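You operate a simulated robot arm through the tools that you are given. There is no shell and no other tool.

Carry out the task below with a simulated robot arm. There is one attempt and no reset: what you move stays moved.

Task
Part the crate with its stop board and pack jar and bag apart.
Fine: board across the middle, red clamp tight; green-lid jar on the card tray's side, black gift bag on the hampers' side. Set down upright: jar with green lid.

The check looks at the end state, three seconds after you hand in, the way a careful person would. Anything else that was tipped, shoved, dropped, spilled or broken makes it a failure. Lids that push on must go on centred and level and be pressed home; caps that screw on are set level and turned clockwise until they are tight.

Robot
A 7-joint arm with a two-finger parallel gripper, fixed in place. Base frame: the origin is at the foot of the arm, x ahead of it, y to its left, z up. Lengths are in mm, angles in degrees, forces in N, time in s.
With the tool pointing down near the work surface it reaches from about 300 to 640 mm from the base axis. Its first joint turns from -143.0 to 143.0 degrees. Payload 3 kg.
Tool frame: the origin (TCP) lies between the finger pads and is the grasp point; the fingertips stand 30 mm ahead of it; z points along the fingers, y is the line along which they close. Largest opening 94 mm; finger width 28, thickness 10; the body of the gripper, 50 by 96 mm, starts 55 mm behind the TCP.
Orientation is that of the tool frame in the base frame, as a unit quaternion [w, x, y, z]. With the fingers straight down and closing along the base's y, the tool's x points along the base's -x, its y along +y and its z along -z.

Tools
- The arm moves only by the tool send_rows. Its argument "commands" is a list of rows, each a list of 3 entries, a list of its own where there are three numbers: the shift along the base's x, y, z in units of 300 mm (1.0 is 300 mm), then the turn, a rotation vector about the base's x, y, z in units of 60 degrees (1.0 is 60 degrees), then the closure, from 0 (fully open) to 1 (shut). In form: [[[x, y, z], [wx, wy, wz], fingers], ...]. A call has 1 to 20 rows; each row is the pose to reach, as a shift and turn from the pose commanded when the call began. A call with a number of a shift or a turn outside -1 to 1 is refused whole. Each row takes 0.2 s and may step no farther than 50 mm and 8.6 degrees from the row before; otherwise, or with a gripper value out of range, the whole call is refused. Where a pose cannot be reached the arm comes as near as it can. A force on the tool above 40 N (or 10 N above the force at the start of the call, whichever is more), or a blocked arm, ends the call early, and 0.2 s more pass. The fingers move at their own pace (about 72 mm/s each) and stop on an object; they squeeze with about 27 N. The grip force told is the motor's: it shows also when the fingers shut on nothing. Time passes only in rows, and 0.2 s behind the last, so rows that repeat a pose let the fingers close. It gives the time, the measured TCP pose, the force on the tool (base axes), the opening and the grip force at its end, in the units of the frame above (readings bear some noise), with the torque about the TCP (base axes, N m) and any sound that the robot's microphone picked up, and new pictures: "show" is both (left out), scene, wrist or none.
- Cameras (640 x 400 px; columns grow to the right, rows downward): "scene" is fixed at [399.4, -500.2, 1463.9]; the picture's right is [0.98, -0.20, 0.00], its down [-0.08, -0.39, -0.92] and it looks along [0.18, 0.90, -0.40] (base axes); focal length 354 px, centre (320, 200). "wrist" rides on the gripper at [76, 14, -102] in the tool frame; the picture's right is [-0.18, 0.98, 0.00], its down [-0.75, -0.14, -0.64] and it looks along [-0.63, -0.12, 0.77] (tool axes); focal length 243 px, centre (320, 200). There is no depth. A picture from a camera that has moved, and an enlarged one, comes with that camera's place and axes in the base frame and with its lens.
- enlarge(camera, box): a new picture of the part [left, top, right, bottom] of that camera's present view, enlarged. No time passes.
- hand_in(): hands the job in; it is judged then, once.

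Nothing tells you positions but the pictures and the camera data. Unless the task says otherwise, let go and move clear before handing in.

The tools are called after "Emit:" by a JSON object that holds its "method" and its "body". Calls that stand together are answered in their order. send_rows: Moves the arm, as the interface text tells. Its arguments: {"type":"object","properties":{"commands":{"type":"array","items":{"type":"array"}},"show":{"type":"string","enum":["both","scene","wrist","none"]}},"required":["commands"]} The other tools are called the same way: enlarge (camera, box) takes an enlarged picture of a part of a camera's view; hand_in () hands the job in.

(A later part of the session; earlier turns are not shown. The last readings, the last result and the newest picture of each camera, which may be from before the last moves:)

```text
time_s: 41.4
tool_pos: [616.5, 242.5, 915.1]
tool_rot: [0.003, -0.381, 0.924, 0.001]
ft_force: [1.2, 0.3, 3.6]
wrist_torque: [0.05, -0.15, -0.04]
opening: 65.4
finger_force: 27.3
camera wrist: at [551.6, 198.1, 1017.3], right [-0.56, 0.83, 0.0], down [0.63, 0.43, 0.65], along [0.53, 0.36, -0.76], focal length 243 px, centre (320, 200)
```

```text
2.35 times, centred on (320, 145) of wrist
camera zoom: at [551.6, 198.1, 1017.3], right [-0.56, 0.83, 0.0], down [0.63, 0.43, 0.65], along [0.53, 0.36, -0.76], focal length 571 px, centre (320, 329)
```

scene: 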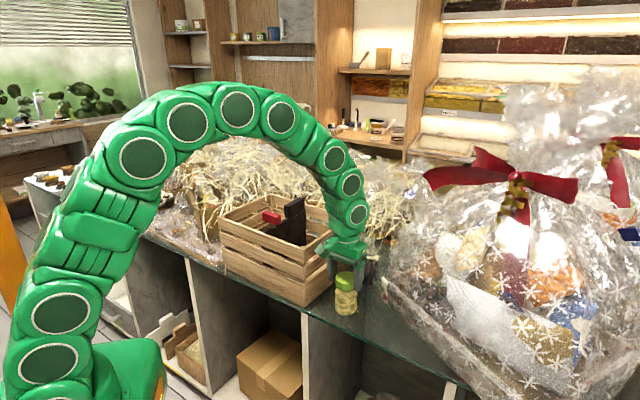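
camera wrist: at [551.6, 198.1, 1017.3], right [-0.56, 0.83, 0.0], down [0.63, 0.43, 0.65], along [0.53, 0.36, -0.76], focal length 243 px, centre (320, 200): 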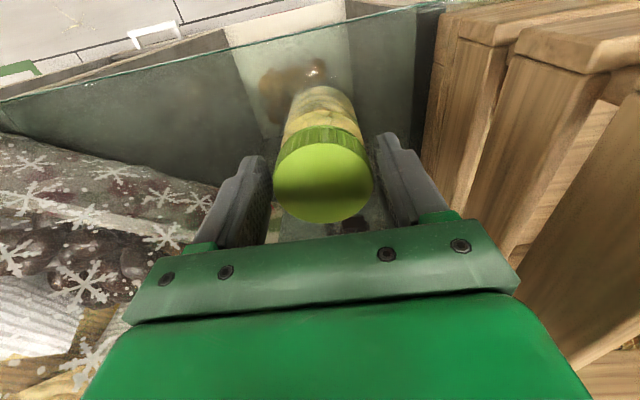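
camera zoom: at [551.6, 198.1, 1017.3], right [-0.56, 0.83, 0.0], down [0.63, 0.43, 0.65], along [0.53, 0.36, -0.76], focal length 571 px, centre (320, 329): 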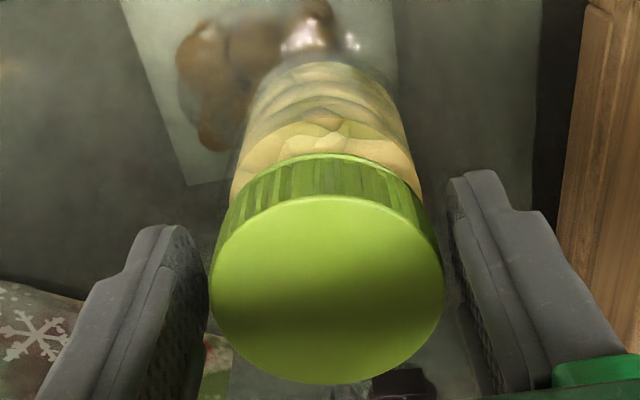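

The jar stands at (616, 243), lid top ≈906. I'll open, lower the grip onto the main body, and close again.

Emit:
{"method": "send_rows", "body": {"commands": [[[0, 0, 0], [0, 0, 0], 0.1], [[0, 0, 0], [0, 0, 0], 0], [[0, 0, -0.06], [0, 0, 0], 0], [[0, 0, -0.125], [0, 0, 0], 0], [[0, 0, -0.125], [0, 0, 0], 0], [[0, 0, -0.125], [0, 0, 0], 0.3], [[0, 0, -0.125], [0, 0, 0], 1], [[0, 0, -0.125], [0, 0, 0], 1], [[0, 0, -0.125], [0, 0, 0], 1]], "show": "both"}}

Emit:
{"method": "enlarge", "body": {"camera": "scene", "box": [310, 220, 390, 330]}}

```text
time_s: 43.4
tool_pos: [613.7, 243.2, 876.5]
tool_rot: [0.001, -0.381, 0.924, 0.001]
ft_force: [0.6, 1.0, -0.3]
wrist_torque: [0.15, -0.08, -0.04]
opening: 69.9
finger_force: 27.1
camera wrist: at [550.1, 198.0, 978.1], right [-0.56, 0.83, 0.0], down [0.63, 0.43, 0.65], along [0.53, 0.36, -0.76], focal length 243 px, centre (320, 200)
```

scene: 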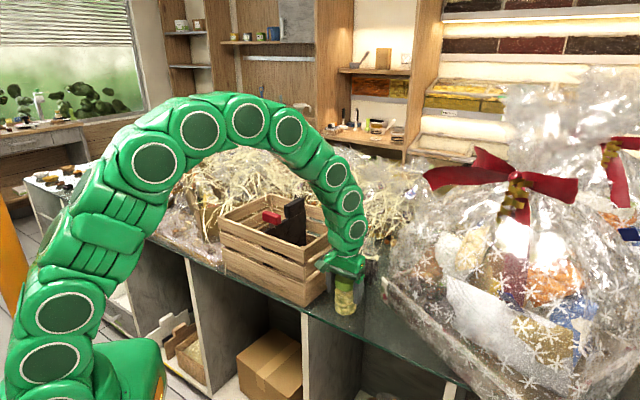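
wrist: 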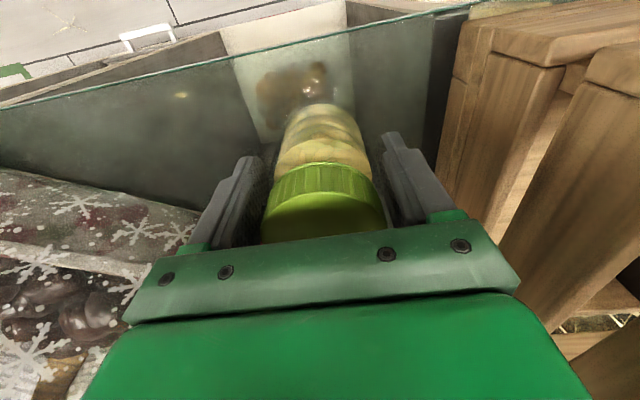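

```text
3.64 times, centred on (350, 275) of scene
camera zoom: at [399.4, -500.2, 1463.9], right [0.98, -0.2, 0.0], down [-0.08, -0.39, -0.92], along [0.18, 0.9, -0.4], focal length 1288 px, centre (211, -73)
```

zoom: 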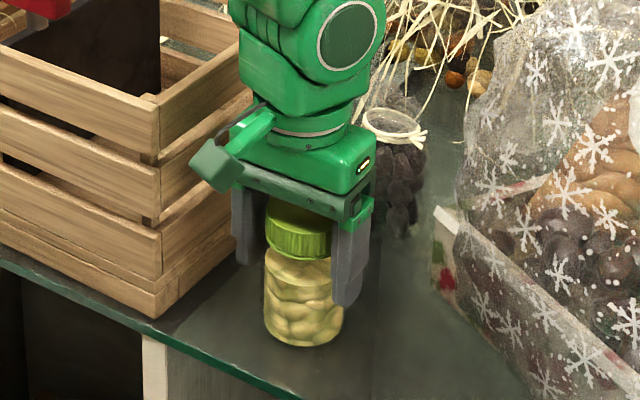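

Opening is 69.9 mm at the body. I'll do the lift test again.

Emit:
{"method": "send_rows", "body": {"commands": [[[0, 0, 0.02], [0, 0, 0], 1], [[0, 0, 0.05], [0, 0, 0], 1], [[0, 0, 0.05], [0, 0, 0], 1]], "show": "wrist"}}

Emit:
{"method": "enlarge", "body": {"camera": "scene", "box": [310, 220, 390, 330]}}

```text
time_s: 44.2
tool_pos: [614.8, 243.3, 893.2]
tool_rot: [0.001, -0.382, 0.924, 0.001]
ft_force: [0.4, 0.5, -3.1]
wrist_torque: [-0.02, 0.03, 0.02]
opening: 69.8
finger_force: 27.1
camera wrist: at [550.4, 199.0, 994.3], right [-0.56, 0.83, 0.0], down [0.63, 0.43, 0.64], along [0.53, 0.36, -0.76], focal length 243 px, centre (320, 200)
```

wrist: 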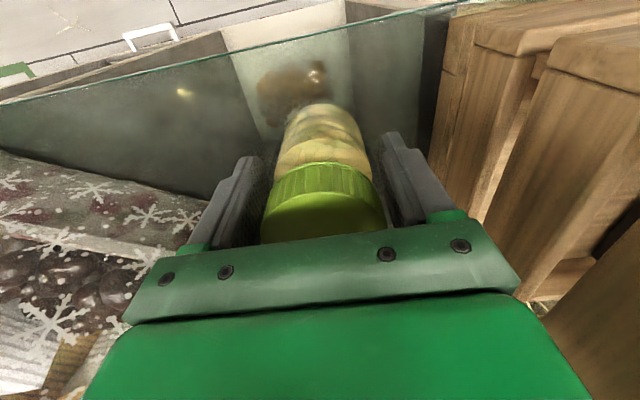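

```text
3.64 times, centred on (350, 275) of scene
camera zoom: at [399.4, -500.2, 1463.9], right [0.98, -0.2, 0.0], down [-0.08, -0.39, -0.92], along [0.18, 0.9, -0.4], focal length 1288 px, centre (211, -73)
```

zoom: 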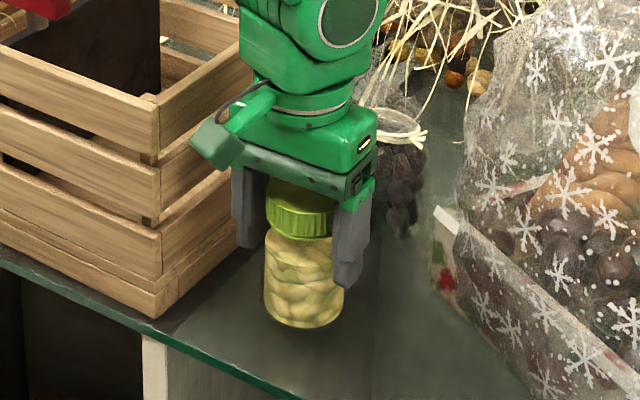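

The jar lifts cleanly (about 3 N). I'll raise it well above the crate and its board handle.

Emit:
{"method": "send_rows", "body": {"commands": [[[0, 0, 0.1], [0, 0, 0], 1], [[0, 0, 0.24], [0, 0, 0], 1], [[0, 0, 0.38], [0, 0, 0], 1], [[0, 0, 0.52], [0, 0, 0], 1], [[0, 0, 0.66], [0, 0, 0], 1], [[0, 0, 0.8], [0, 0, 0], 1], [[0, 0, 0.8], [0, 0, 0], 1]], "show": "scene"}}

Emit:
{"method": "send_rows", "body": {"commands": [[[-0.06, 0.1, 0], [0, 0, -0.08], 1], [[-0.13, 0.19, 0], [0, 0, -0.16], 1], [[-0.2, 0.29, 0], [0, 0, -0.24], 1], [[-0.27, 0.39, 0], [0, 0, -0.32], 1], [[-0.34, 0.49, 0], [0, 0, -0.4], 1], [[-0.41, 0.59, 0], [0, 0, -0.5], 1], [[-0.48, 0.69, 0], [0, 0, -0.5], 1], [[-0.55, 0.79, 0], [0, 0, -0.5], 1], [[-0.6, 0.87, 0], [0, 0, -0.5], 1], [[-0.65, 0.93, 0], [0, 0, -0.5], 1], [[-0.65, 0.93, 0], [0, 0, -0.5], 1]], "show": "both"}}

```text
time_s: 45.8
tool_pos: [616.0, 245.6, 1132.9]
tool_rot: [0.001, -0.382, 0.924, 0.0]
ft_force: [0.7, 0.1, -2.7]
wrist_torque: [-0.05, 0.01, 0.01]
opening: 69.8
finger_force: 27.1
```

scene: 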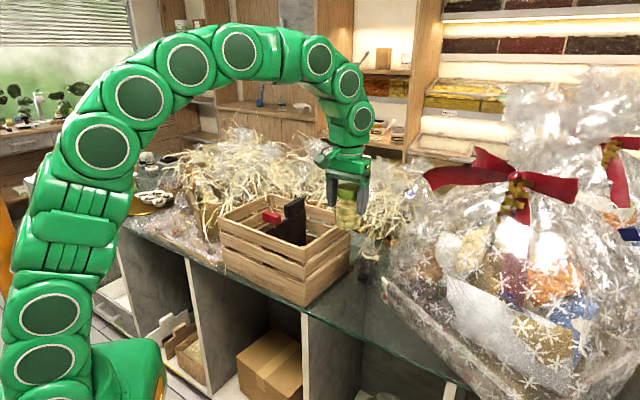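

```text
time_s: 48.2
tool_pos: [420.5, 521.8, 1134.2]
tool_rot: [0.002, -0.129, 0.992, 0.0]
ft_force: [-0.6, 0.3, -3.8]
wrist_torque: [0.0, 0.06, -0.01]
opening: 69.8
finger_force: 26.6
camera wrist: at [342.9, 515.9, 1236.2], right [-0.07, 1.0, 0.0], down [0.76, 0.06, 0.64], along [0.64, 0.05, -0.76], focal length 243 px, centre (320, 200)
```

scene: 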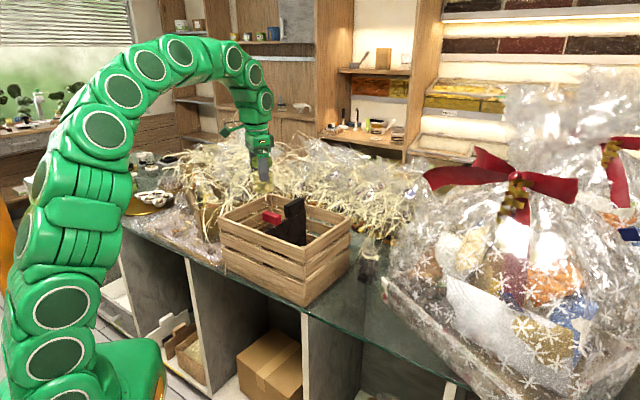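
wrist: 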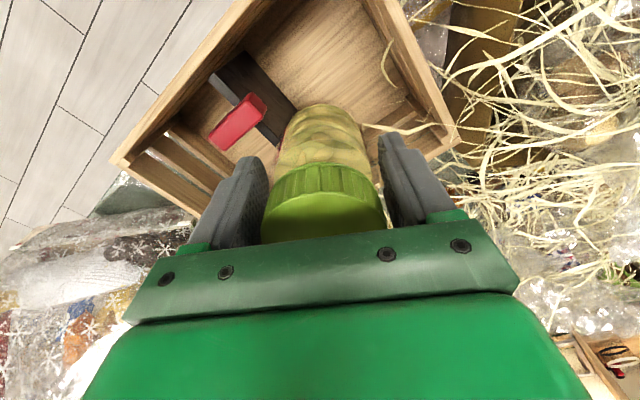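

The jar hangs above the crate's left half. I'll enlarge the wrist view to fix the crate corners and the compartment position precisely.

Emit:
{"method": "enlarge", "body": {"camera": "wrist", "box": [100, 0, 480, 240]}}

Emit:
{"method": "enlarge", "body": {"camera": "wrist", "box": [100, 0, 500, 10]}}

Emit:
{"method": "enlarge", "body": {"camera": "scene", "box": [210, 140, 360, 310]}}

```text
1.67 times, centred on (290, 120) of wrist
camera zoom: at [342.9, 515.9, 1236.2], right [-0.07, 1.0, 0.0], down [0.76, 0.06, 0.64], along [0.64, 0.05, -0.76], focal length 404 px, centre (370, 333)
```

zoom: 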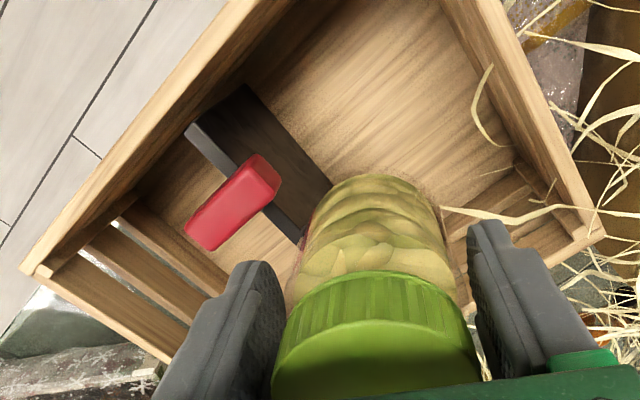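

```text
1.60 times, centred on (300, 5) of wrist
camera zoom: at [342.9, 515.9, 1236.2], right [-0.07, 1.0, 0.0], down [0.76, 0.06, 0.64], along [0.64, 0.05, -0.76], focal length 388 px, centre (352, 512)
```

zoom: 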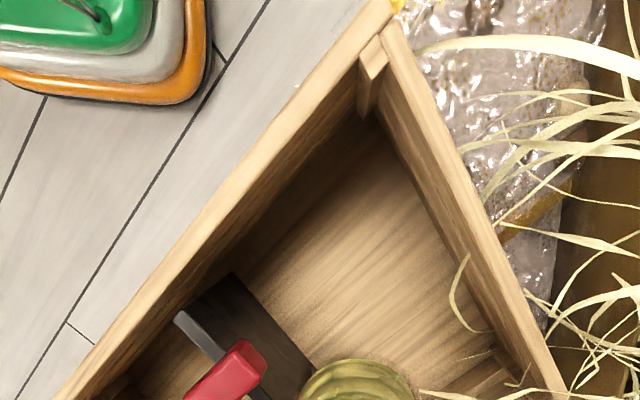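

```text
2.35 times, centred on (285, 225) of scene
camera zoom: at [399.4, -500.2, 1463.9], right [0.98, -0.2, 0.0], down [-0.08, -0.39, -0.92], along [0.18, 0.9, -0.4], focal length 833 px, centre (402, 141)
```

zoom: 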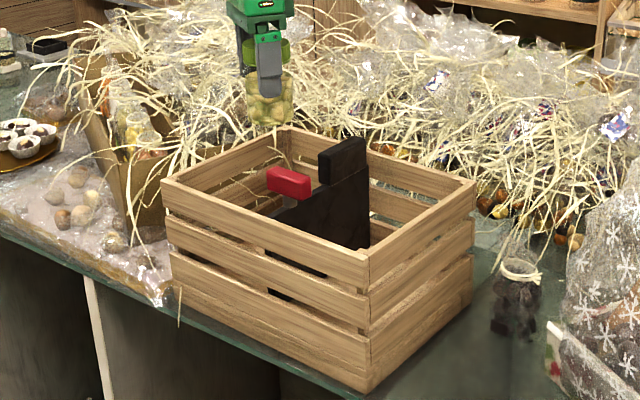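

The jar is roughly centred in the left (card-tray side) compartment. I'll shift 8 mm toward the end wall and lower to just above the floor.

Emit:
{"method": "send_rows", "body": {"commands": [[[-0.019, 0.019, -0.04], [0, 0, 0], 1], [[-0.019, 0.019, -0.16], [0, 0, 0], 1], [[-0.019, 0.019, -0.28], [0, 0, 0], 1], [[-0.019, 0.019, -0.4], [0, 0, 0], 1], [[-0.019, 0.019, -0.52], [0, 0, 0], 1], [[-0.019, 0.019, -0.62], [0, 0, 0], 1], [[-0.019, 0.019, -0.7], [0, 0, 0], 1], [[-0.019, 0.019, -0.7], [0, 0, 0], 1]], "show": "both"}}

Emit:
{"method": "enlarge", "body": {"camera": "scene", "box": [210, 140, 360, 310]}}

```text
time_s: 50.0
tool_pos: [416.7, 529.5, 922.2]
tool_rot: [0.001, -0.13, 0.992, 0.0]
ft_force: [-0.7, -0.6, -3.8]
wrist_torque: [0.0, 0.02, 0.02]
opening: 69.9
finger_force: 27.3
camera wrist: at [337.4, 522.4, 1023.9], right [-0.08, 1.0, 0.0], down [0.76, 0.06, 0.64], along [0.64, 0.05, -0.76], focal length 243 px, centre (320, 200)
```

scene: 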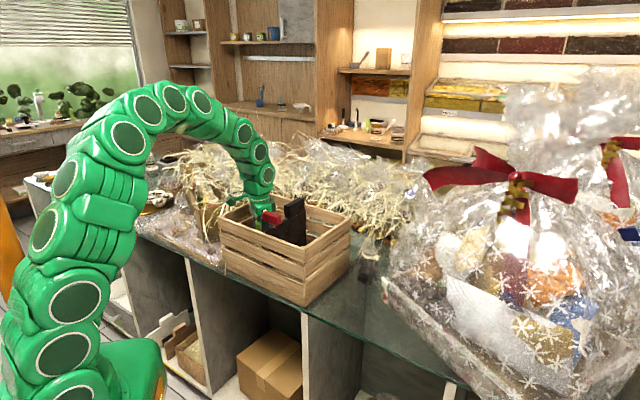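
wrist: 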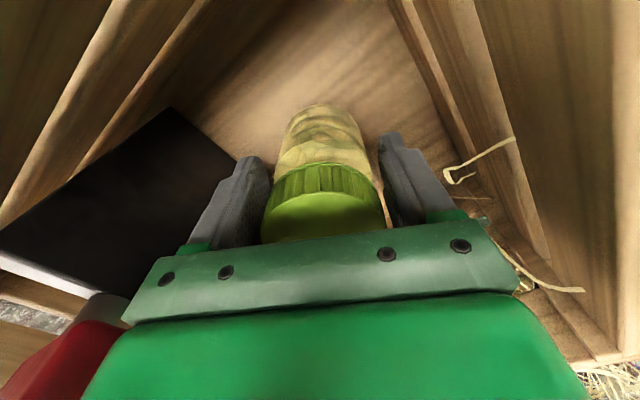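

```text
2.35 times, centred on (285, 225) of scene
camera zoom: at [399.4, -500.2, 1463.9], right [0.98, -0.2, 0.0], down [-0.08, -0.39, -0.92], along [0.18, 0.9, -0.4], focal length 833 px, centre (402, 141)
```

zoom: 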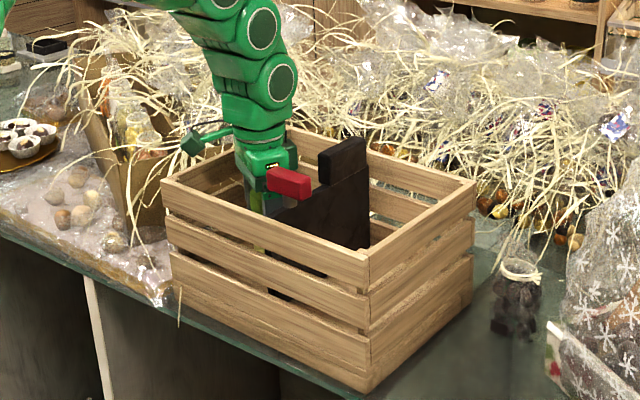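

Jar is inside the compartment, bottom roughly 30 mm above the floor. Lowering gently.

Emit:
{"method": "send_rows", "body": {"commands": [[[0, 0, -0.02], [0, 0, 0], 1], [[0, 0, -0.04], [0, 0, 0], 1], [[0, 0, -0.06], [0, 0, 0], 1], [[0, 0, -0.06], [0, 0, 0], 1]], "show": "none"}}

Emit:
{"method": "send_rows", "body": {"commands": [[[0, 0, -0.01], [0, 0, 0], 1], [[0, 0, -0.02], [0, 0, 0], 1], [[0, 0, -0.02], [0, 0, 0], 1]], "show": "none"}}

```text
time_s: 51.0
tool_pos: [414.5, 528.5, 905.3]
tool_rot: [0.003, -0.129, 0.992, 0.001]
ft_force: [7.6, 3.8, 14.7]
wrist_torque: [0.01, -0.13, 0.03]
opening: 68.9
finger_force: 27.2
```

```text
time_s: 51.8
tool_pos: [413.8, 529.8, 900.0]
tool_rot: [0.001, -0.13, 0.992, 0.0]
ft_force: [2.5, 0.4, 13.7]
wrist_torque: [-0.01, 0.07, -0.01]
opening: 68.4
finger_force: 27.3
```

The jar has touched down (upward force ~14 N at TCP z≈905, fingers slipping slightly). I'll look before releasing.

Emit:
{"method": "enlarge", "body": {"camera": "wrist", "box": [160, 40, 520, 270]}}

Emit:
{"method": "enlarge", "body": {"camera": "scene", "box": [210, 180, 310, 290]}}

```text
1.74 times, centred on (340, 155) of wrist
camera zoom: at [336.0, 521.5, 1001.1], right [-0.07, 1.0, 0.0], down [0.76, 0.06, 0.64], along [0.64, 0.05, -0.76], focal length 422 px, centre (285, 278)
```

zoom: 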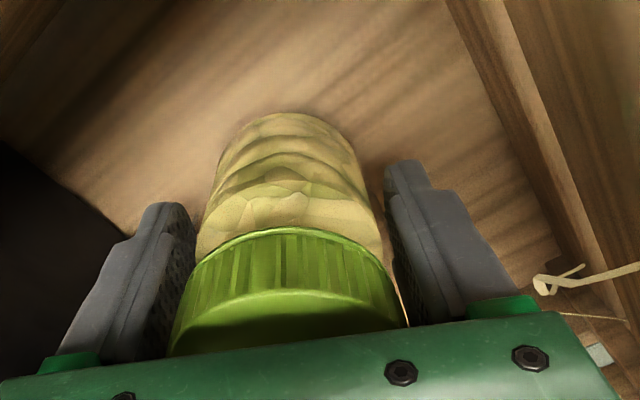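

```text
3.64 times, centred on (260, 235) of scene
camera zoom: at [399.4, -500.2, 1463.9], right [0.98, -0.2, 0.0], down [-0.08, -0.39, -0.92], along [0.18, 0.9, -0.4], focal length 1288 px, centre (538, 73)
```

zoom: 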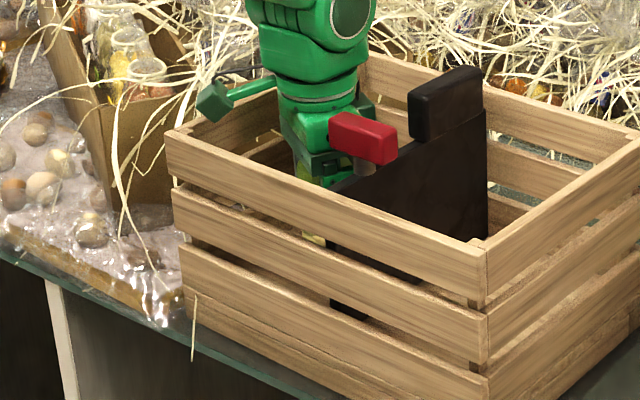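

The jar stands upright on the crate floor. Releasing and rising straight up.

Emit:
{"method": "send_rows", "body": {"commands": [[[0, 0, 0.008], [0, 0, 0], 0.9], [[0, 0, 0.008], [0, 0, 0], 0.15], [[0, 0, 0.008], [0, 0, 0], 0.03], [[0, 0, 0.008], [0, 0, 0], 0.03], [[0, 0, 0.06], [0, 0, 0], 0.03], [[0, 0, 0.16], [0, 0, 0], 0.03], [[0, 0, 0.3], [0, 0, 0], 0.03], [[0, 0, 0.45], [0, 0, 0], 0.03], [[0, 0, 0.6], [0, 0, 0], 0.03], [[0, 0, 0.75], [0, 0, 0], 0.03], [[0, 0, 0.75], [0, 0, 0], 0.03]], "show": "both"}}

Emit:
{"method": "enlarge", "body": {"camera": "wrist", "box": [120, 0, 500, 220]}}

Emit:
{"method": "enlarge", "body": {"camera": "scene", "box": [210, 180, 360, 310]}}

```text
time_s: 54.2
tool_pos: [417.1, 530.7, 1127.1]
tool_rot: [0.002, -0.129, 0.992, 0.0]
ft_force: [-0.8, 0.2, 0.0]
wrist_torque: [-0.01, 0.01, -0.03]
opening: 91.3
finger_force: 0.0
camera wrist: at [339.1, 523.7, 1228.3], right [-0.07, 1.0, 0.0], down [0.76, 0.06, 0.65], along [0.64, 0.05, -0.76], focal length 243 px, centre (320, 200)
```

scene: 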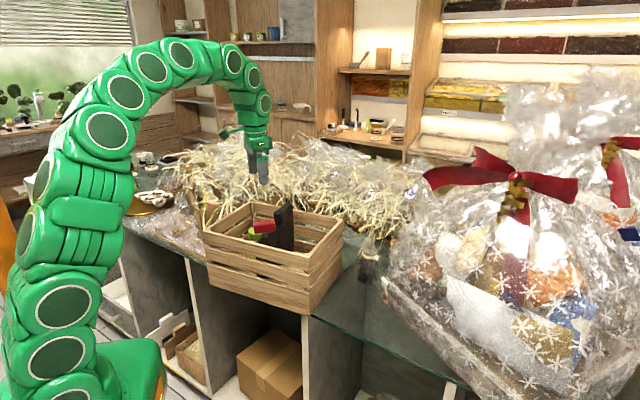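
wrist: 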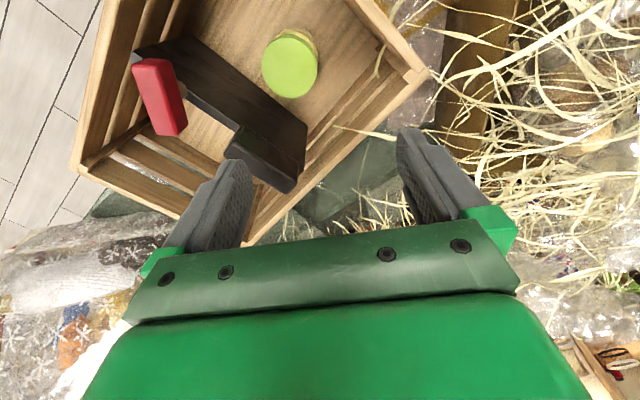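

```text
1.68 times, centred on (310, 110) of wrist
camera zoom: at [339.1, 523.7, 1228.3], right [-0.07, 1.0, 0.0], down [0.76, 0.06, 0.65], along [0.64, 0.05, -0.76], focal length 409 px, centre (337, 352)
```

zoom: 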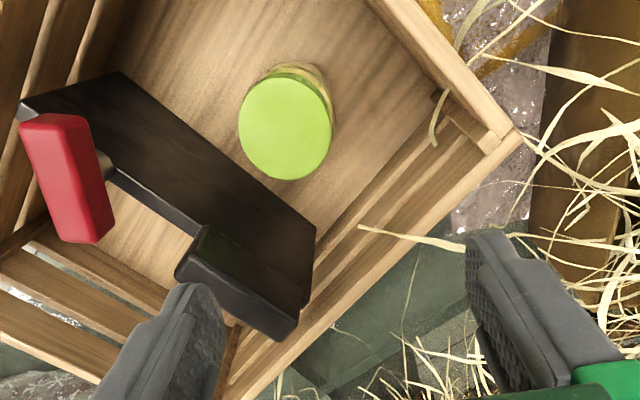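

```text
3.08 times, centred on (285, 245) of scene
camera zoom: at [399.4, -500.2, 1463.9], right [0.98, -0.2, 0.0], down [-0.08, -0.39, -0.92], along [0.18, 0.9, -0.4], focal length 1090 px, centre (428, 62)
```

zoom: 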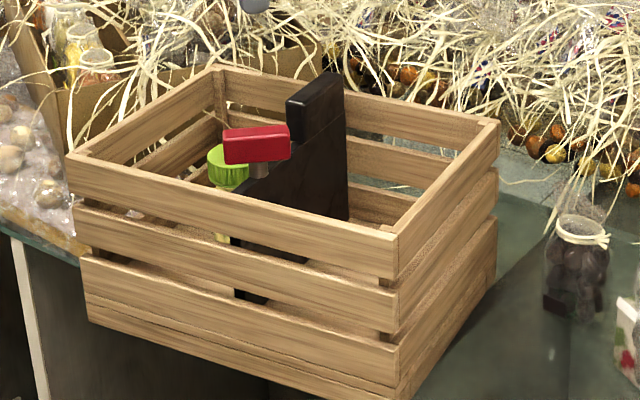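

Something went wrong: while rising, the opened finger carriage must have hooked under the red bar and dragged the crate toward the robot (about 50 mm, rotated ~10°), and the clamp bar turned. I'll back off and survey carefully before fixing it.

Emit:
{"method": "send_rows", "body": {"commands": [[[0, -0.06, 0.1], [0, 0, 0.12], 0], [[-0.04, -0.16, 0.2], [0, 0, 0.24], 0], [[-0.08, -0.26, 0.3], [0, 0, 0.36], 0], [[-0.12, -0.36, 0.4], [0, 0, 0.48], 0], [[-0.16, -0.46, 0.45], [0, 0, 0.55], 0], [[-0.2, -0.54, 0.5], [0, 0, 0.55], 0], [[-0.2, -0.54, 0.5], [0, 0, 0.55], 0]], "show": "both"}}

Emit:
{"method": "enlarge", "body": {"camera": "wrist", "box": [150, 0, 500, 220]}}

Emit:
{"method": "enlarge", "body": {"camera": "scene", "box": [190, 190, 360, 320]}}

```text
time_s: 55.8
tool_pos: [356.4, 368.6, 1268.2]
tool_rot: [-0.004, -0.403, 0.915, 0.004]
ft_force: [0.6, 1.2, 0.4]
wrist_torque: [0.0, 0.03, 0.01]
opening: 93.8
finger_force: 0.0
camera wrist: at [296.2, 320.5, 1371.0], right [-0.6, 0.8, 0.01], down [0.62, 0.46, 0.64], along [0.5, 0.39, -0.77], focal length 243 px, centre (320, 200)
```

scene: 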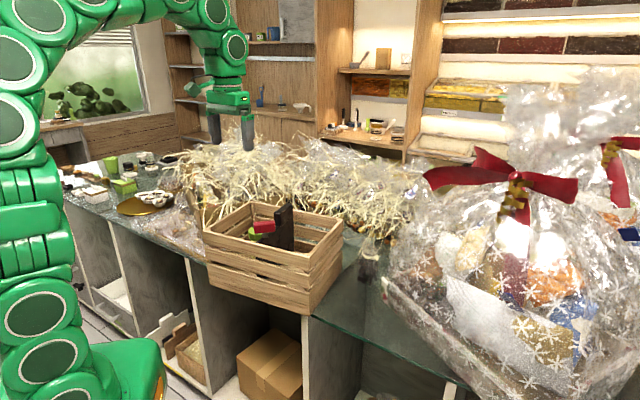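
wrist: 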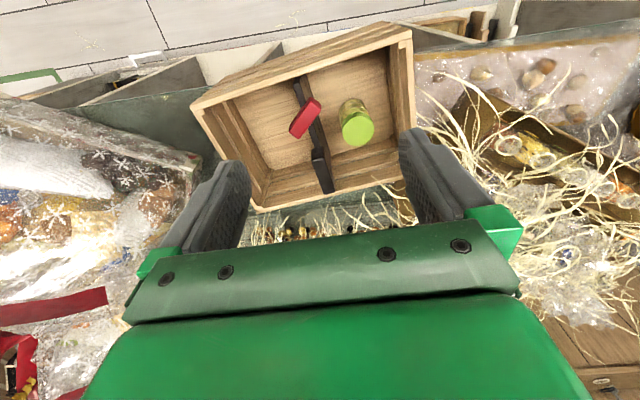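

```text
1.82 times, centred on (325, 110) of wrist
camera zoom: at [296.2, 320.5, 1371.0], right [-0.6, 0.8, 0.01], down [0.62, 0.46, 0.64], along [0.5, 0.39, -0.77], focal length 441 px, centre (311, 364)
```

zoom: 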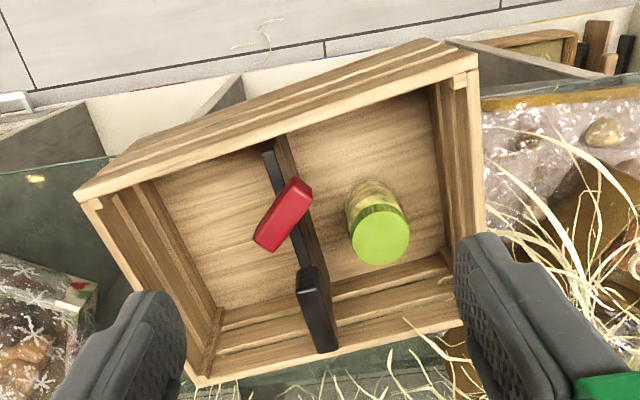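

```text
3.08 times, centred on (275, 255) of scene
camera zoom: at [399.4, -500.2, 1463.9], right [0.98, -0.2, 0.0], down [-0.08, -0.39, -0.92], along [0.18, 0.9, -0.4], focal length 1090 px, centre (458, 31)
```

zoom: 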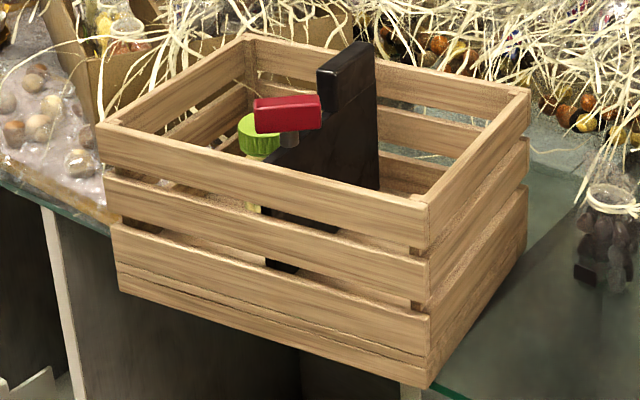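

The crate is flat and the jar upright; the board is still mid-crate, but the crate overhangs the counter edge and the clamp bar has backed off ~30°. I'll grip the near wall's top slat and drag the crate back to where it stood. First, position above the near rim.

Emit:
{"method": "send_rows", "body": {"commands": [[[-0.01, 0.01, -0.08], [0, 0, -0.14], 0.3], [[-0.02, 0.02, -0.18], [0, 0, -0.28], 0.3], [[-0.04, 0.03, -0.28], [0, 0, -0.42], 0.3], [[-0.06, 0.04, -0.38], [0, 0, -0.56], 0.3], [[-0.08, 0.05, -0.48], [0, 0, -0.7], 0.3], [[-0.087, 0.06, -0.58], [0, 0, -0.84], 0.3], [[-0.087, 0.06, -0.65], [0, 0, -0.98], 0.3]], "show": "none"}}

Emit:
{"method": "send_rows", "body": {"commands": [[[0, 0, 0], [0, 0, -0.14], 0.3], [[0, 0, 0], [0, 0, -0.28], 0.3], [[0, 0, 0], [0, 0, -0.427], 0.3], [[0, 0, 0], [0, 0, -0.427], 0.3]], "show": "both"}}

Emit:
{"method": "enlarge", "body": {"camera": "wrist", "box": [200, 40, 440, 200]}}

```text
time_s: 57.4
tool_pos: [327.1, 389.0, 1083.3]
tool_rot: [-0.018, 0.102, 0.995, 0.017]
ft_force: [0.0, -0.5, -0.1]
wrist_torque: [0.0, -0.01, 0.01]
opening: 65.6
finger_force: 0.1
```

```text
refused: row 3 steps farther than a row can; nothing moved
```

```text
2.50 times, centred on (320, 120) of wrist
camera zoom: at [259.0, 413.6, 1189.2], right [0.38, 0.92, 0.02], down [0.73, -0.32, 0.61], along [0.57, -0.21, -0.8], focal length 606 px, centre (320, 400)
```

zoom: 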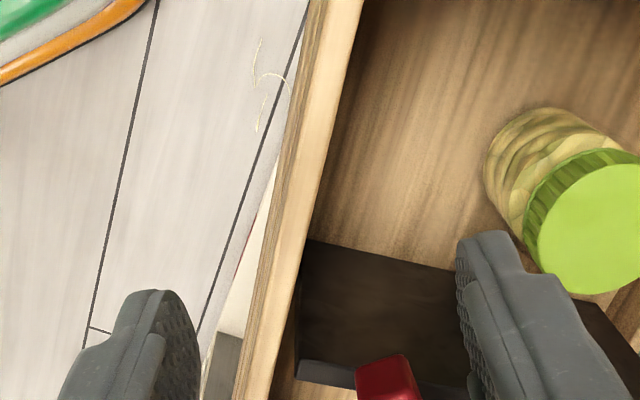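

The row step was just too large; I'll redo it with smaller turns.

Emit:
{"method": "send_rows", "body": {"commands": [[[0, 0, 0], [0, 0, -0.13], 0.3], [[0, 0, 0], [0, 0, -0.26], 0.3], [[0, 0, 0], [0, 0, -0.39], 0.3], [[0, 0, 0], [0, 0, -0.427], 0.3], [[0, 0, 0], [0, 0, -0.427], 0.3]], "show": "both"}}

Emit:
{"method": "enlarge", "body": {"camera": "wrist", "box": [200, 40, 440, 200]}}

```text
time_s: 58.6
tool_pos: [325.7, 396.0, 1094.9]
tool_rot: [-0.055, 0.323, 0.944, 0.035]
ft_force: [-0.3, -0.1, -0.1]
wrist_torque: [-0.01, 0.01, 0.0]
opening: 65.6
finger_force: 0.1
camera wrist: at [281.6, 442.7, 1206.2], right [0.75, 0.66, 0.01], down [0.56, -0.63, 0.54], along [0.36, -0.4, -0.84], focal length 243 px, centre (320, 200)
```

scene: 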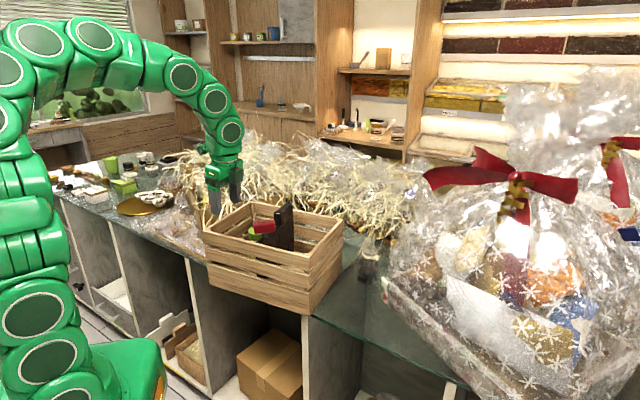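
wrist: 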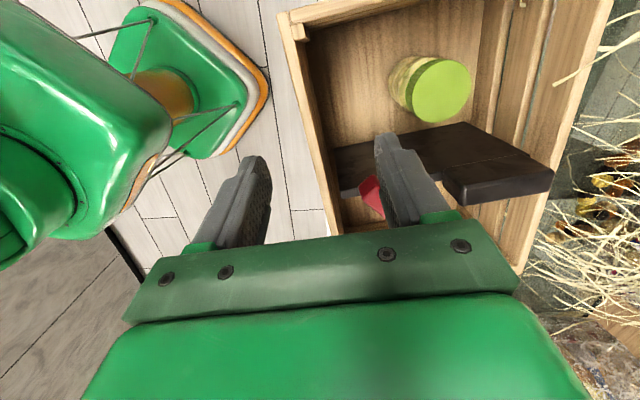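

```text
2.50 times, centred on (320, 120) of wrist
camera zoom: at [281.6, 442.7, 1206.2], right [0.75, 0.66, 0.01], down [0.56, -0.63, 0.54], along [0.36, -0.4, -0.84], focal length 606 px, centre (320, 400)
```

zoom: 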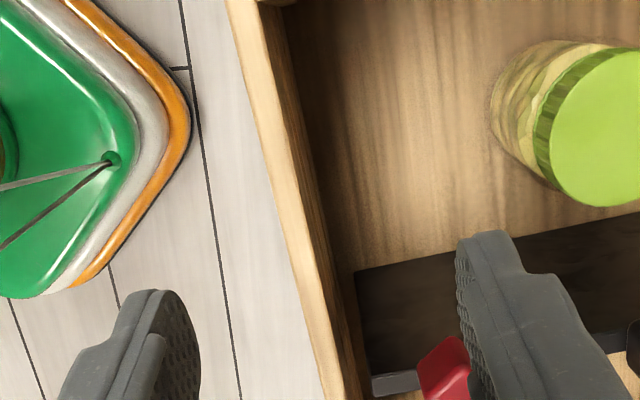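

The arm can't hold that crosswise orientation here, so I'll push the crate from outside instead: closed fingers against the near wall's outer face at the far-left end first. Moving to the robot side of the crate and turning the gripper.

Emit:
{"method": "send_rows", "body": {"commands": [[[-0.03, -0.02, 0.02], [0, 0, 0.14], 0.6], [[-0.08, -0.05, 0.04], [0, 0, 0.28], 1], [[-0.13, -0.07, 0.04], [0, 0, 0.42], 1], [[-0.18, -0.08, 0.04], [0, 0, 0.56], 1], [[-0.2, -0.08, 0.04], [0, 0, 0.7], 1], [[-0.2, -0.08, 0.04], [0, 0, 0.84], 1], [[-0.2, -0.08, 0.04], [0, 0, 0.98], 1]], "show": "none"}}

Emit:
{"method": "send_rows", "body": {"commands": [[[0, 0, 0], [0, 0, 0.13], 1], [[0, 0, 0], [0, 0, 0.26], 1], [[0, 0, 0], [0, 0, 0.39], 1], [[0, 0, 0], [0, 0, 0.52], 1], [[0, 0, 0], [0, 0, 0.52], 1]], "show": "both"}}

```text
time_s: 60.2
tool_pos: [271.7, 358.6, 1081.2]
tool_rot: [-0.01, -0.188, 0.982, -0.006]
ft_force: [0.2, 0.3, 0.4]
wrist_torque: [0.0, 0.01, 0.02]
opening: 0.2
finger_force: 27.1
```

```text
time_s: 61.4
tool_pos: [268.1, 360.3, 1091.6]
tool_rot: [0.003, -0.451, 0.892, 0.001]
ft_force: [0.5, -0.6, -0.6]
wrist_torque: [-0.02, 0.02, 0.0]
opening: 0.1
finger_force: 27.2
camera wrist: at [210.6, 306.5, 1192.7], right [-0.68, 0.73, 0.0], down [0.56, 0.52, 0.65], along [0.47, 0.44, -0.76], focal length 243 px, centre (320, 200)
```

scene: 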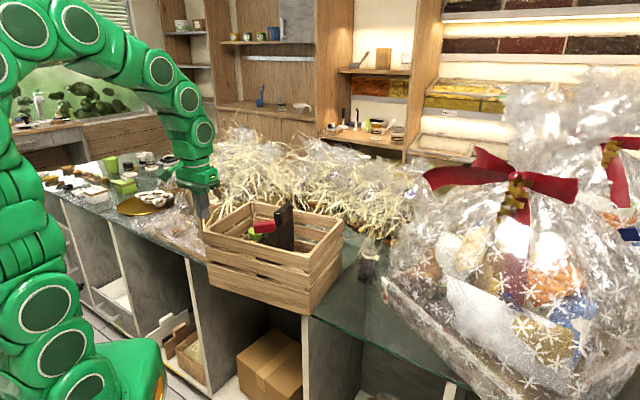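
wrist: 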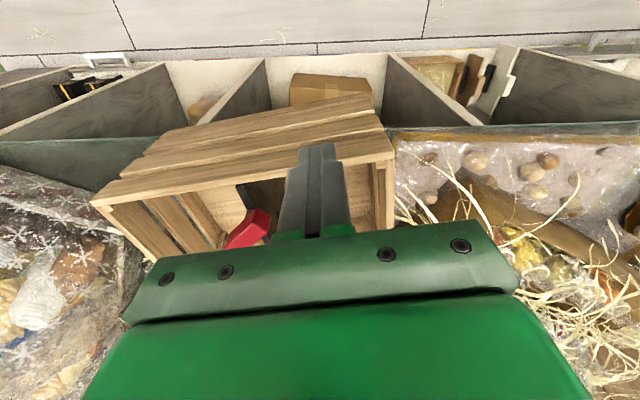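

The gripper is upright, 54 mm in front of the near wall near its left end. I'll descend beside it and bring the closed fingers up to the wall.

Emit:
{"method": "send_rows", "body": {"commands": [[[0, 0, -0.12], [0, 0, 0], 1], [[0, 0, -0.26], [0, 0, 0], 1], [[0, 0, -0.4], [0, 0, 0], 1], [[0, 0, -0.49], [0, 0, 0], 1], [[0.03, 0.04, -0.49], [0, 0, 0], 1], [[0.06, 0.08, -0.49], [0, 0, 0], 1], [[0.06, 0.08, -0.49], [0, 0, 0], 1]], "show": "both"}}

Emit:
{"method": "enlarge", "body": {"camera": "scene", "box": [180, 180, 360, 320]}}

```text
time_s: 63.0
tool_pos: [285.0, 387.4, 946.0]
tool_rot: [0.002, -0.45, 0.893, 0.001]
ft_force: [-0.1, 0.0, 0.5]
wrist_torque: [0.01, 0.0, -0.02]
opening: 0.4
finger_force: 26.9
camera wrist: at [228.2, 333.2, 1047.8], right [-0.68, 0.73, 0.0], down [0.56, 0.52, 0.65], along [0.47, 0.44, -0.76], focal length 243 px, centre (320, 200)
```

scene: 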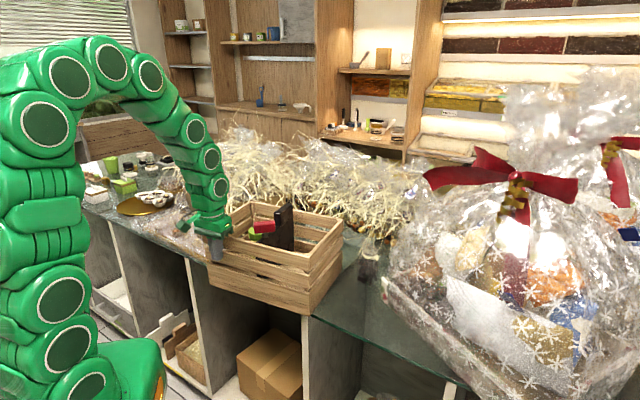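
wrist: 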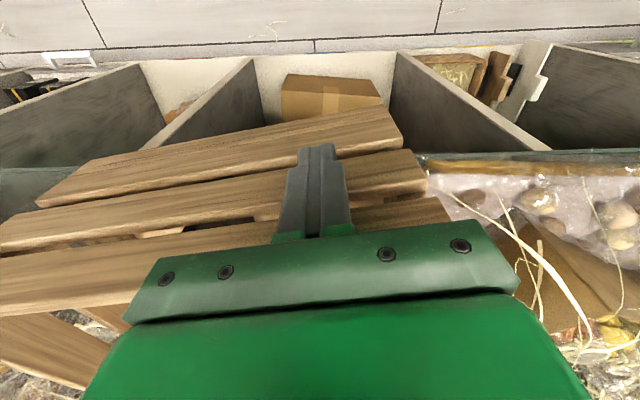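

```text
2.86 times, centred on (270, 250) of scene
camera zoom: at [399.4, -500.2, 1463.9], right [0.98, -0.2, 0.0], down [-0.08, -0.39, -0.92], along [0.18, 0.9, -0.4], focal length 1012 px, centre (463, 57)
```

zoom: 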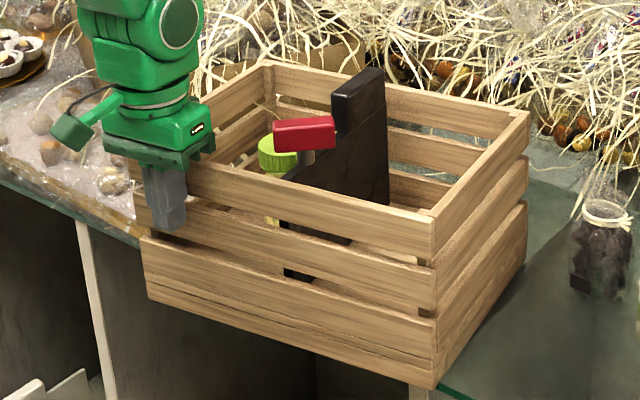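

Fingers are about 8 mm from the wall. Pushing slowly along the wall's normal, 24 mm first.

Emit:
{"method": "send_rows", "body": {"commands": [[[0.012, 0.016, 0], [0, 0, 0], 1], [[0.024, 0.032, 0], [0, 0, 0], 1], [[0.036, 0.048, 0], [0, 0, 0], 1], [[0.048, 0.064, 0], [0, 0, 0], 1], [[0.048, 0.064, 0], [0, 0, 0], 1]], "show": "scene"}}

Emit:
{"method": "enlarge", "body": {"camera": "scene", "box": [180, 180, 360, 320]}}

```text
time_s: 64.2
tool_pos: [301.5, 403.8, 942.9]
tool_rot: [0.002, -0.45, 0.893, 0.001]
ft_force: [-5.3, -4.3, -0.8]
wrist_torque: [-0.01, 0.01, -0.07]
opening: 0.1
finger_force: 27.0
```

scene: 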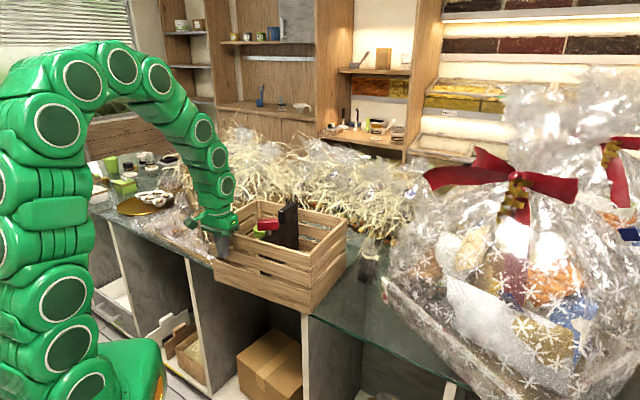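

```text
2.86 times, centred on (270, 250) of scene
camera zoom: at [399.4, -500.2, 1463.9], right [0.98, -0.2, 0.0], down [-0.08, -0.39, -0.92], along [0.18, 0.9, -0.4], focal length 1012 px, centre (463, 57)
```

zoom: 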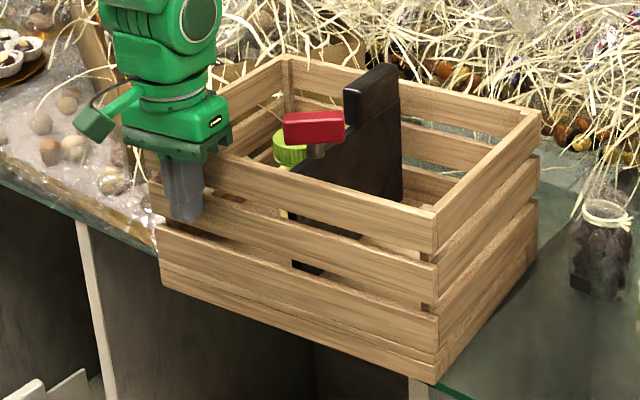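

The crate moves easily (about 7 N), its left end swinging back. Continuing another ~22 mm.

Emit:
{"method": "send_rows", "body": {"commands": [[[0.012, 0.016, 0.004], [0, 0, 0], 1], [[0.024, 0.032, 0.008], [0, 0, 0], 1], [[0.036, 0.048, 0.01], [0, 0, 0], 1], [[0.045, 0.058, 0.01], [0, 0, 0], 1], [[0.045, 0.058, 0.01], [0, 0, 0], 1]], "show": "scene"}}

Emit:
{"method": "enlarge", "body": {"camera": "scene", "box": [180, 180, 360, 320]}}

```text
time_s: 65.4
tool_pos: [314.4, 421.0, 948.1]
tool_rot: [0.002, -0.45, 0.893, 0.001]
ft_force: [-5.5, -5.8, 2.8]
wrist_torque: [-0.02, -0.07, -0.13]
opening: 0.0
finger_force: 27.1
```

scene: 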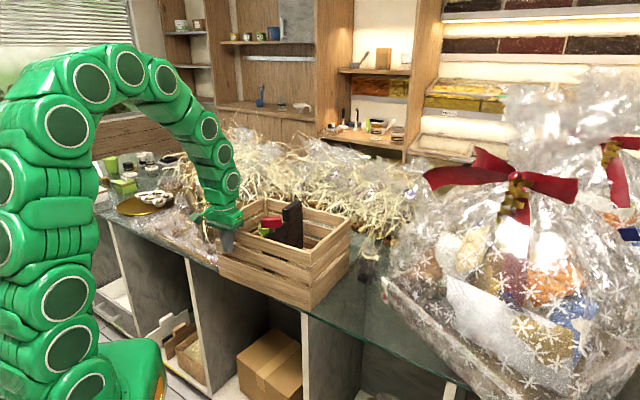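

```text
2.86 times, centred on (270, 250) of scene
camera zoom: at [399.4, -500.2, 1463.9], right [0.98, -0.2, 0.0], down [-0.08, -0.39, -0.92], along [0.18, 0.9, -0.4], focal length 1012 px, centre (463, 57)
```

zoom: 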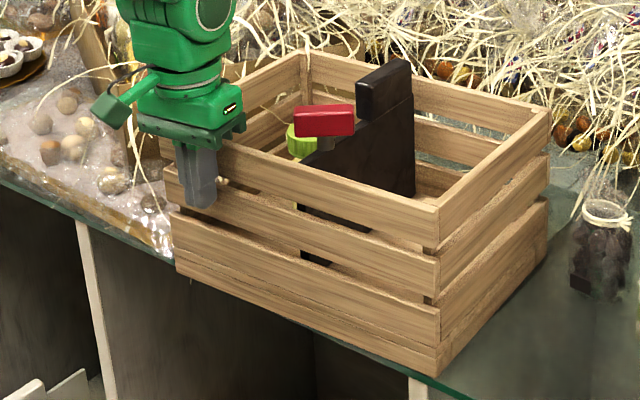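

The crate is almost square again (about 3° off). One more 14 mm push here, then I'll push at the middle.

Emit:
{"method": "send_rows", "body": {"commands": [[[0.015, 0.018, 0], [0, 0, 0], 1], [[0.03, 0.036, 0], [0, 0, 0], 1], [[0.03, 0.036, 0], [0, 0, 0], 1], [[0.0, 0.0, 0], [0, 0, 0], 1], [[-0.05, -0.06, 0], [0, 0, 0], 1], [[-0.05, -0.06, 0], [0, 0, 0], 1]], "show": "both"}}

Emit:
{"method": "enlarge", "body": {"camera": "scene", "box": [180, 180, 360, 320]}}

```text
time_s: 66.8
tool_pos: [299.5, 402.0, 947.9]
tool_rot: [0.002, -0.45, 0.893, 0.0]
ft_force: [0.3, -1.1, -0.1]
wrist_torque: [-0.03, 0.02, 0.0]
opening: 0.1
finger_force: 27.1
camera wrist: at [242.1, 348.7, 1050.0], right [-0.68, 0.73, 0.0], down [0.56, 0.52, 0.65], along [0.47, 0.44, -0.76], focal length 243 px, centre (320, 200)
```

scene: 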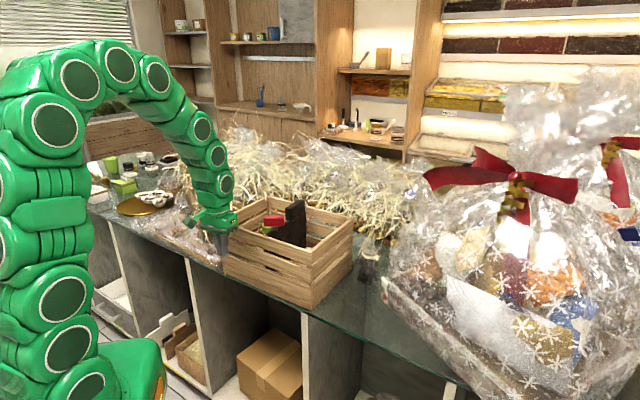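
wrist: 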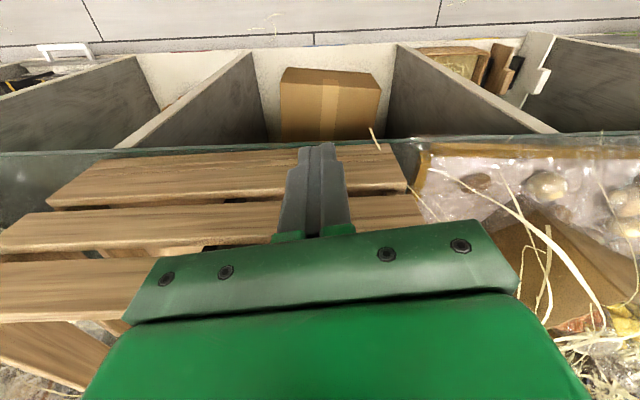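

```text
2.86 times, centred on (270, 250) of scene
camera zoom: at [399.4, -500.2, 1463.9], right [0.98, -0.2, 0.0], down [-0.08, -0.39, -0.92], along [0.18, 0.9, -0.4], focal length 1012 px, centre (463, 57)
```

zoom: 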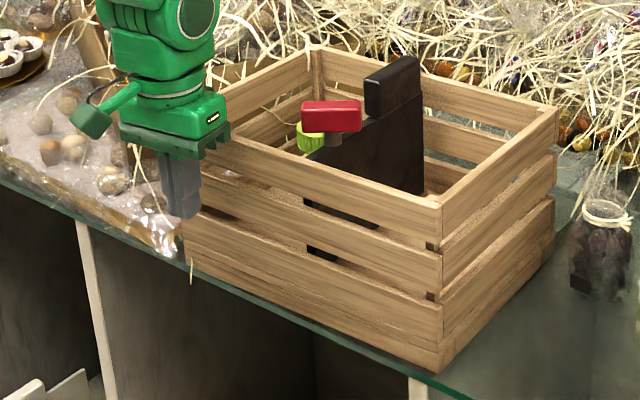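

Nearly restored: about 2° and 6 mm remain. One last gentle push nearer the middle.

Emit:
{"method": "send_rows", "body": {"commands": [[[0.06, -0.06, 0], [0, 0, 0], 1], [[0.118, -0.116, 0], [0, 0, 0], 1], [[0.15, -0.08, 0], [0, 0, 0], 1], [[0.18, -0.044, 0], [0, 0, 0], 1], [[0.205, -0.015, 0], [0, 0, 0], 1], [[0.224, 0.006, 0], [0, 0, 0], 1], [[0.224, 0.006, 0], [0, 0, 0], 1], [[0.18, -0.044, 0], [0, 0, 0], 1], [[0.14, -0.09, 0], [0, 0, 0], 1], [[0.14, -0.09, 0.1], [0, 0, 0], 1], [[0.14, -0.09, 0.25], [0, 0, 0], 1]], "show": "both"}}

Emit:
{"method": "enlarge", "body": {"camera": "scene", "box": [180, 180, 360, 320]}}

```text
time_s: 69.2
tool_pos: [339.2, 373.7, 1022.6]
tool_rot: [0.0, -0.45, 0.893, 0.0]
ft_force: [-0.4, -0.8, 0.1]
wrist_torque: [-0.05, -0.02, 0.02]
opening: 0.3
finger_force: 26.9
camera wrist: at [282.7, 319.8, 1124.8], right [-0.68, 0.73, 0.0], down [0.56, 0.52, 0.64], along [0.47, 0.44, -0.77], focal length 243 px, centre (320, 200)
```

scene: 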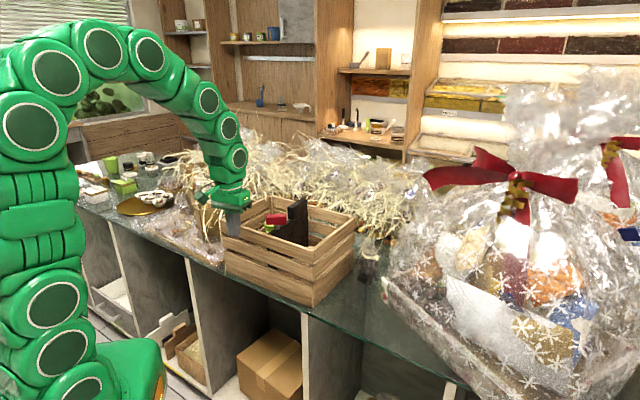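
wrist: 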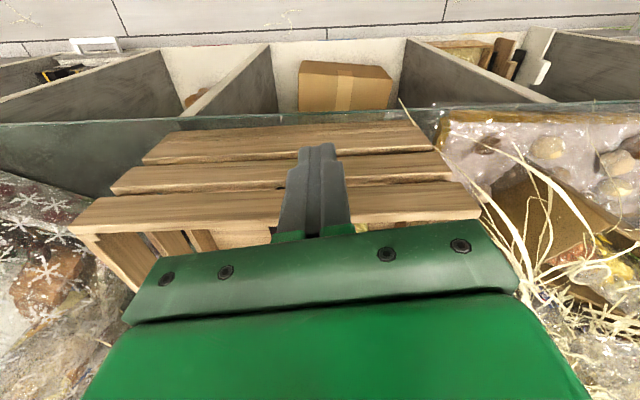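

```text
2.86 times, centred on (270, 250) of scene
camera zoom: at [399.4, -500.2, 1463.9], right [0.98, -0.2, 0.0], down [-0.08, -0.39, -0.92], along [0.18, 0.9, -0.4], focal length 1012 px, centre (463, 57)
```

zoom: 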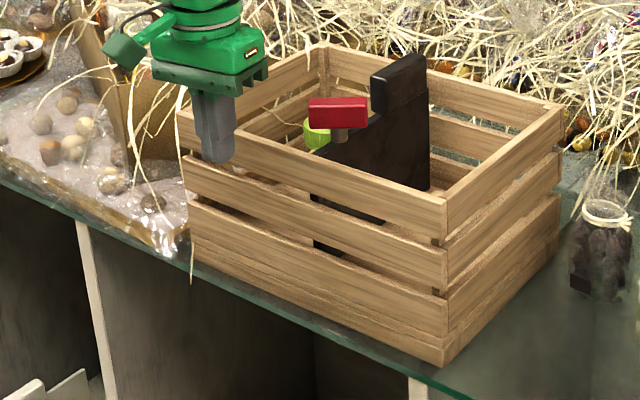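

The crate is back on the counter within about a centimetre of its original place, jar upright inside. Next I'll go above the clamp bar to see its angle and retighten it.

Emit:
{"method": "send_rows", "body": {"commands": [[[0, 0, 0.15], [0, 0, -0.08], 0.5], [[0.05, 0.02, 0.3], [0, 0, -0.2], 0.5], [[0.15, 0.07, 0.4], [0, 0, -0.33], 0.5], [[0.25, 0.12, 0.4], [0, 0, -0.46], 0.5], [[0.33, 0.17, 0.4], [0, 0, -0.6], 0.5], [[0.39, 0.2, 0.4], [0, 0, -0.72], 0.5], [[0.39, 0.2, 0.4], [0, 0, -0.72], 0.5]], "show": "both"}}

Emit:
{"method": "enlarge", "body": {"camera": "wrist", "box": [200, 0, 460, 170]}}

```text
time_s: 70.8
tool_pos: [459.4, 436.0, 1141.7]
tool_rot: [0.001, -0.089, 0.996, 0.0]
ft_force: [0.1, 0.5, 0.0]
wrist_torque: [-0.02, -0.02, -0.02]
opening: 47.3
finger_force: 0.1
camera wrist: at [381.1, 436.1, 1244.2], right [0.01, 1.0, 0.0], down [0.76, -0.01, 0.65], along [0.65, 0.0, -0.76], focal length 243 px, centre (320, 200)
```

scene: 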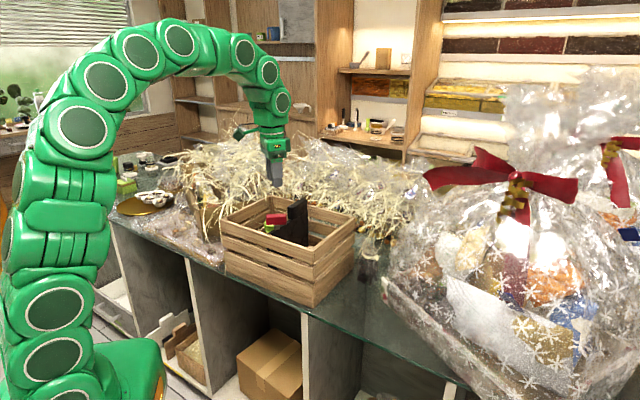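
wrist: 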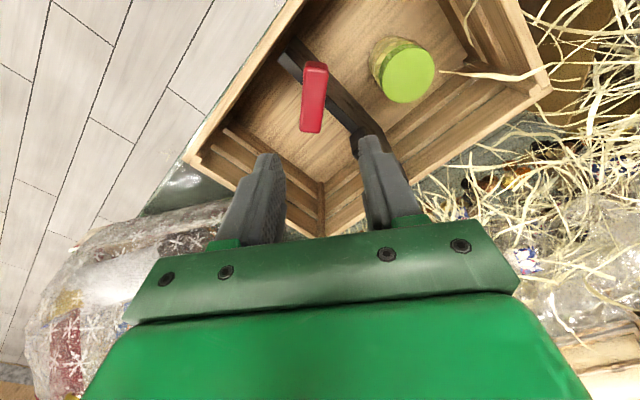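

```text
2.35 times, centred on (330, 85) of wrist
camera zoom: at [381.1, 436.1, 1244.2], right [0.01, 1.0, 0.0], down [0.76, -0.01, 0.65], along [0.65, 0.0, -0.76], focal length 571 px, centre (296, 471)
```

zoom: 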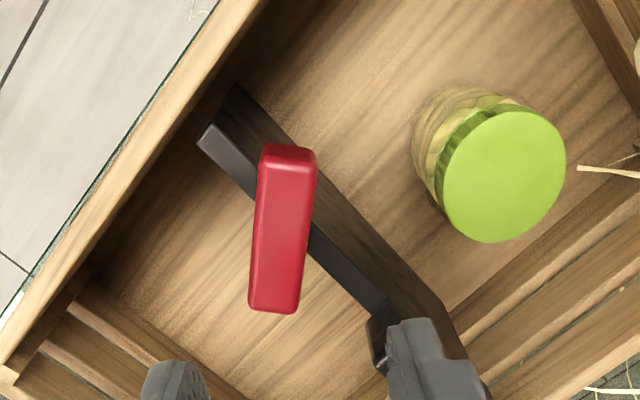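

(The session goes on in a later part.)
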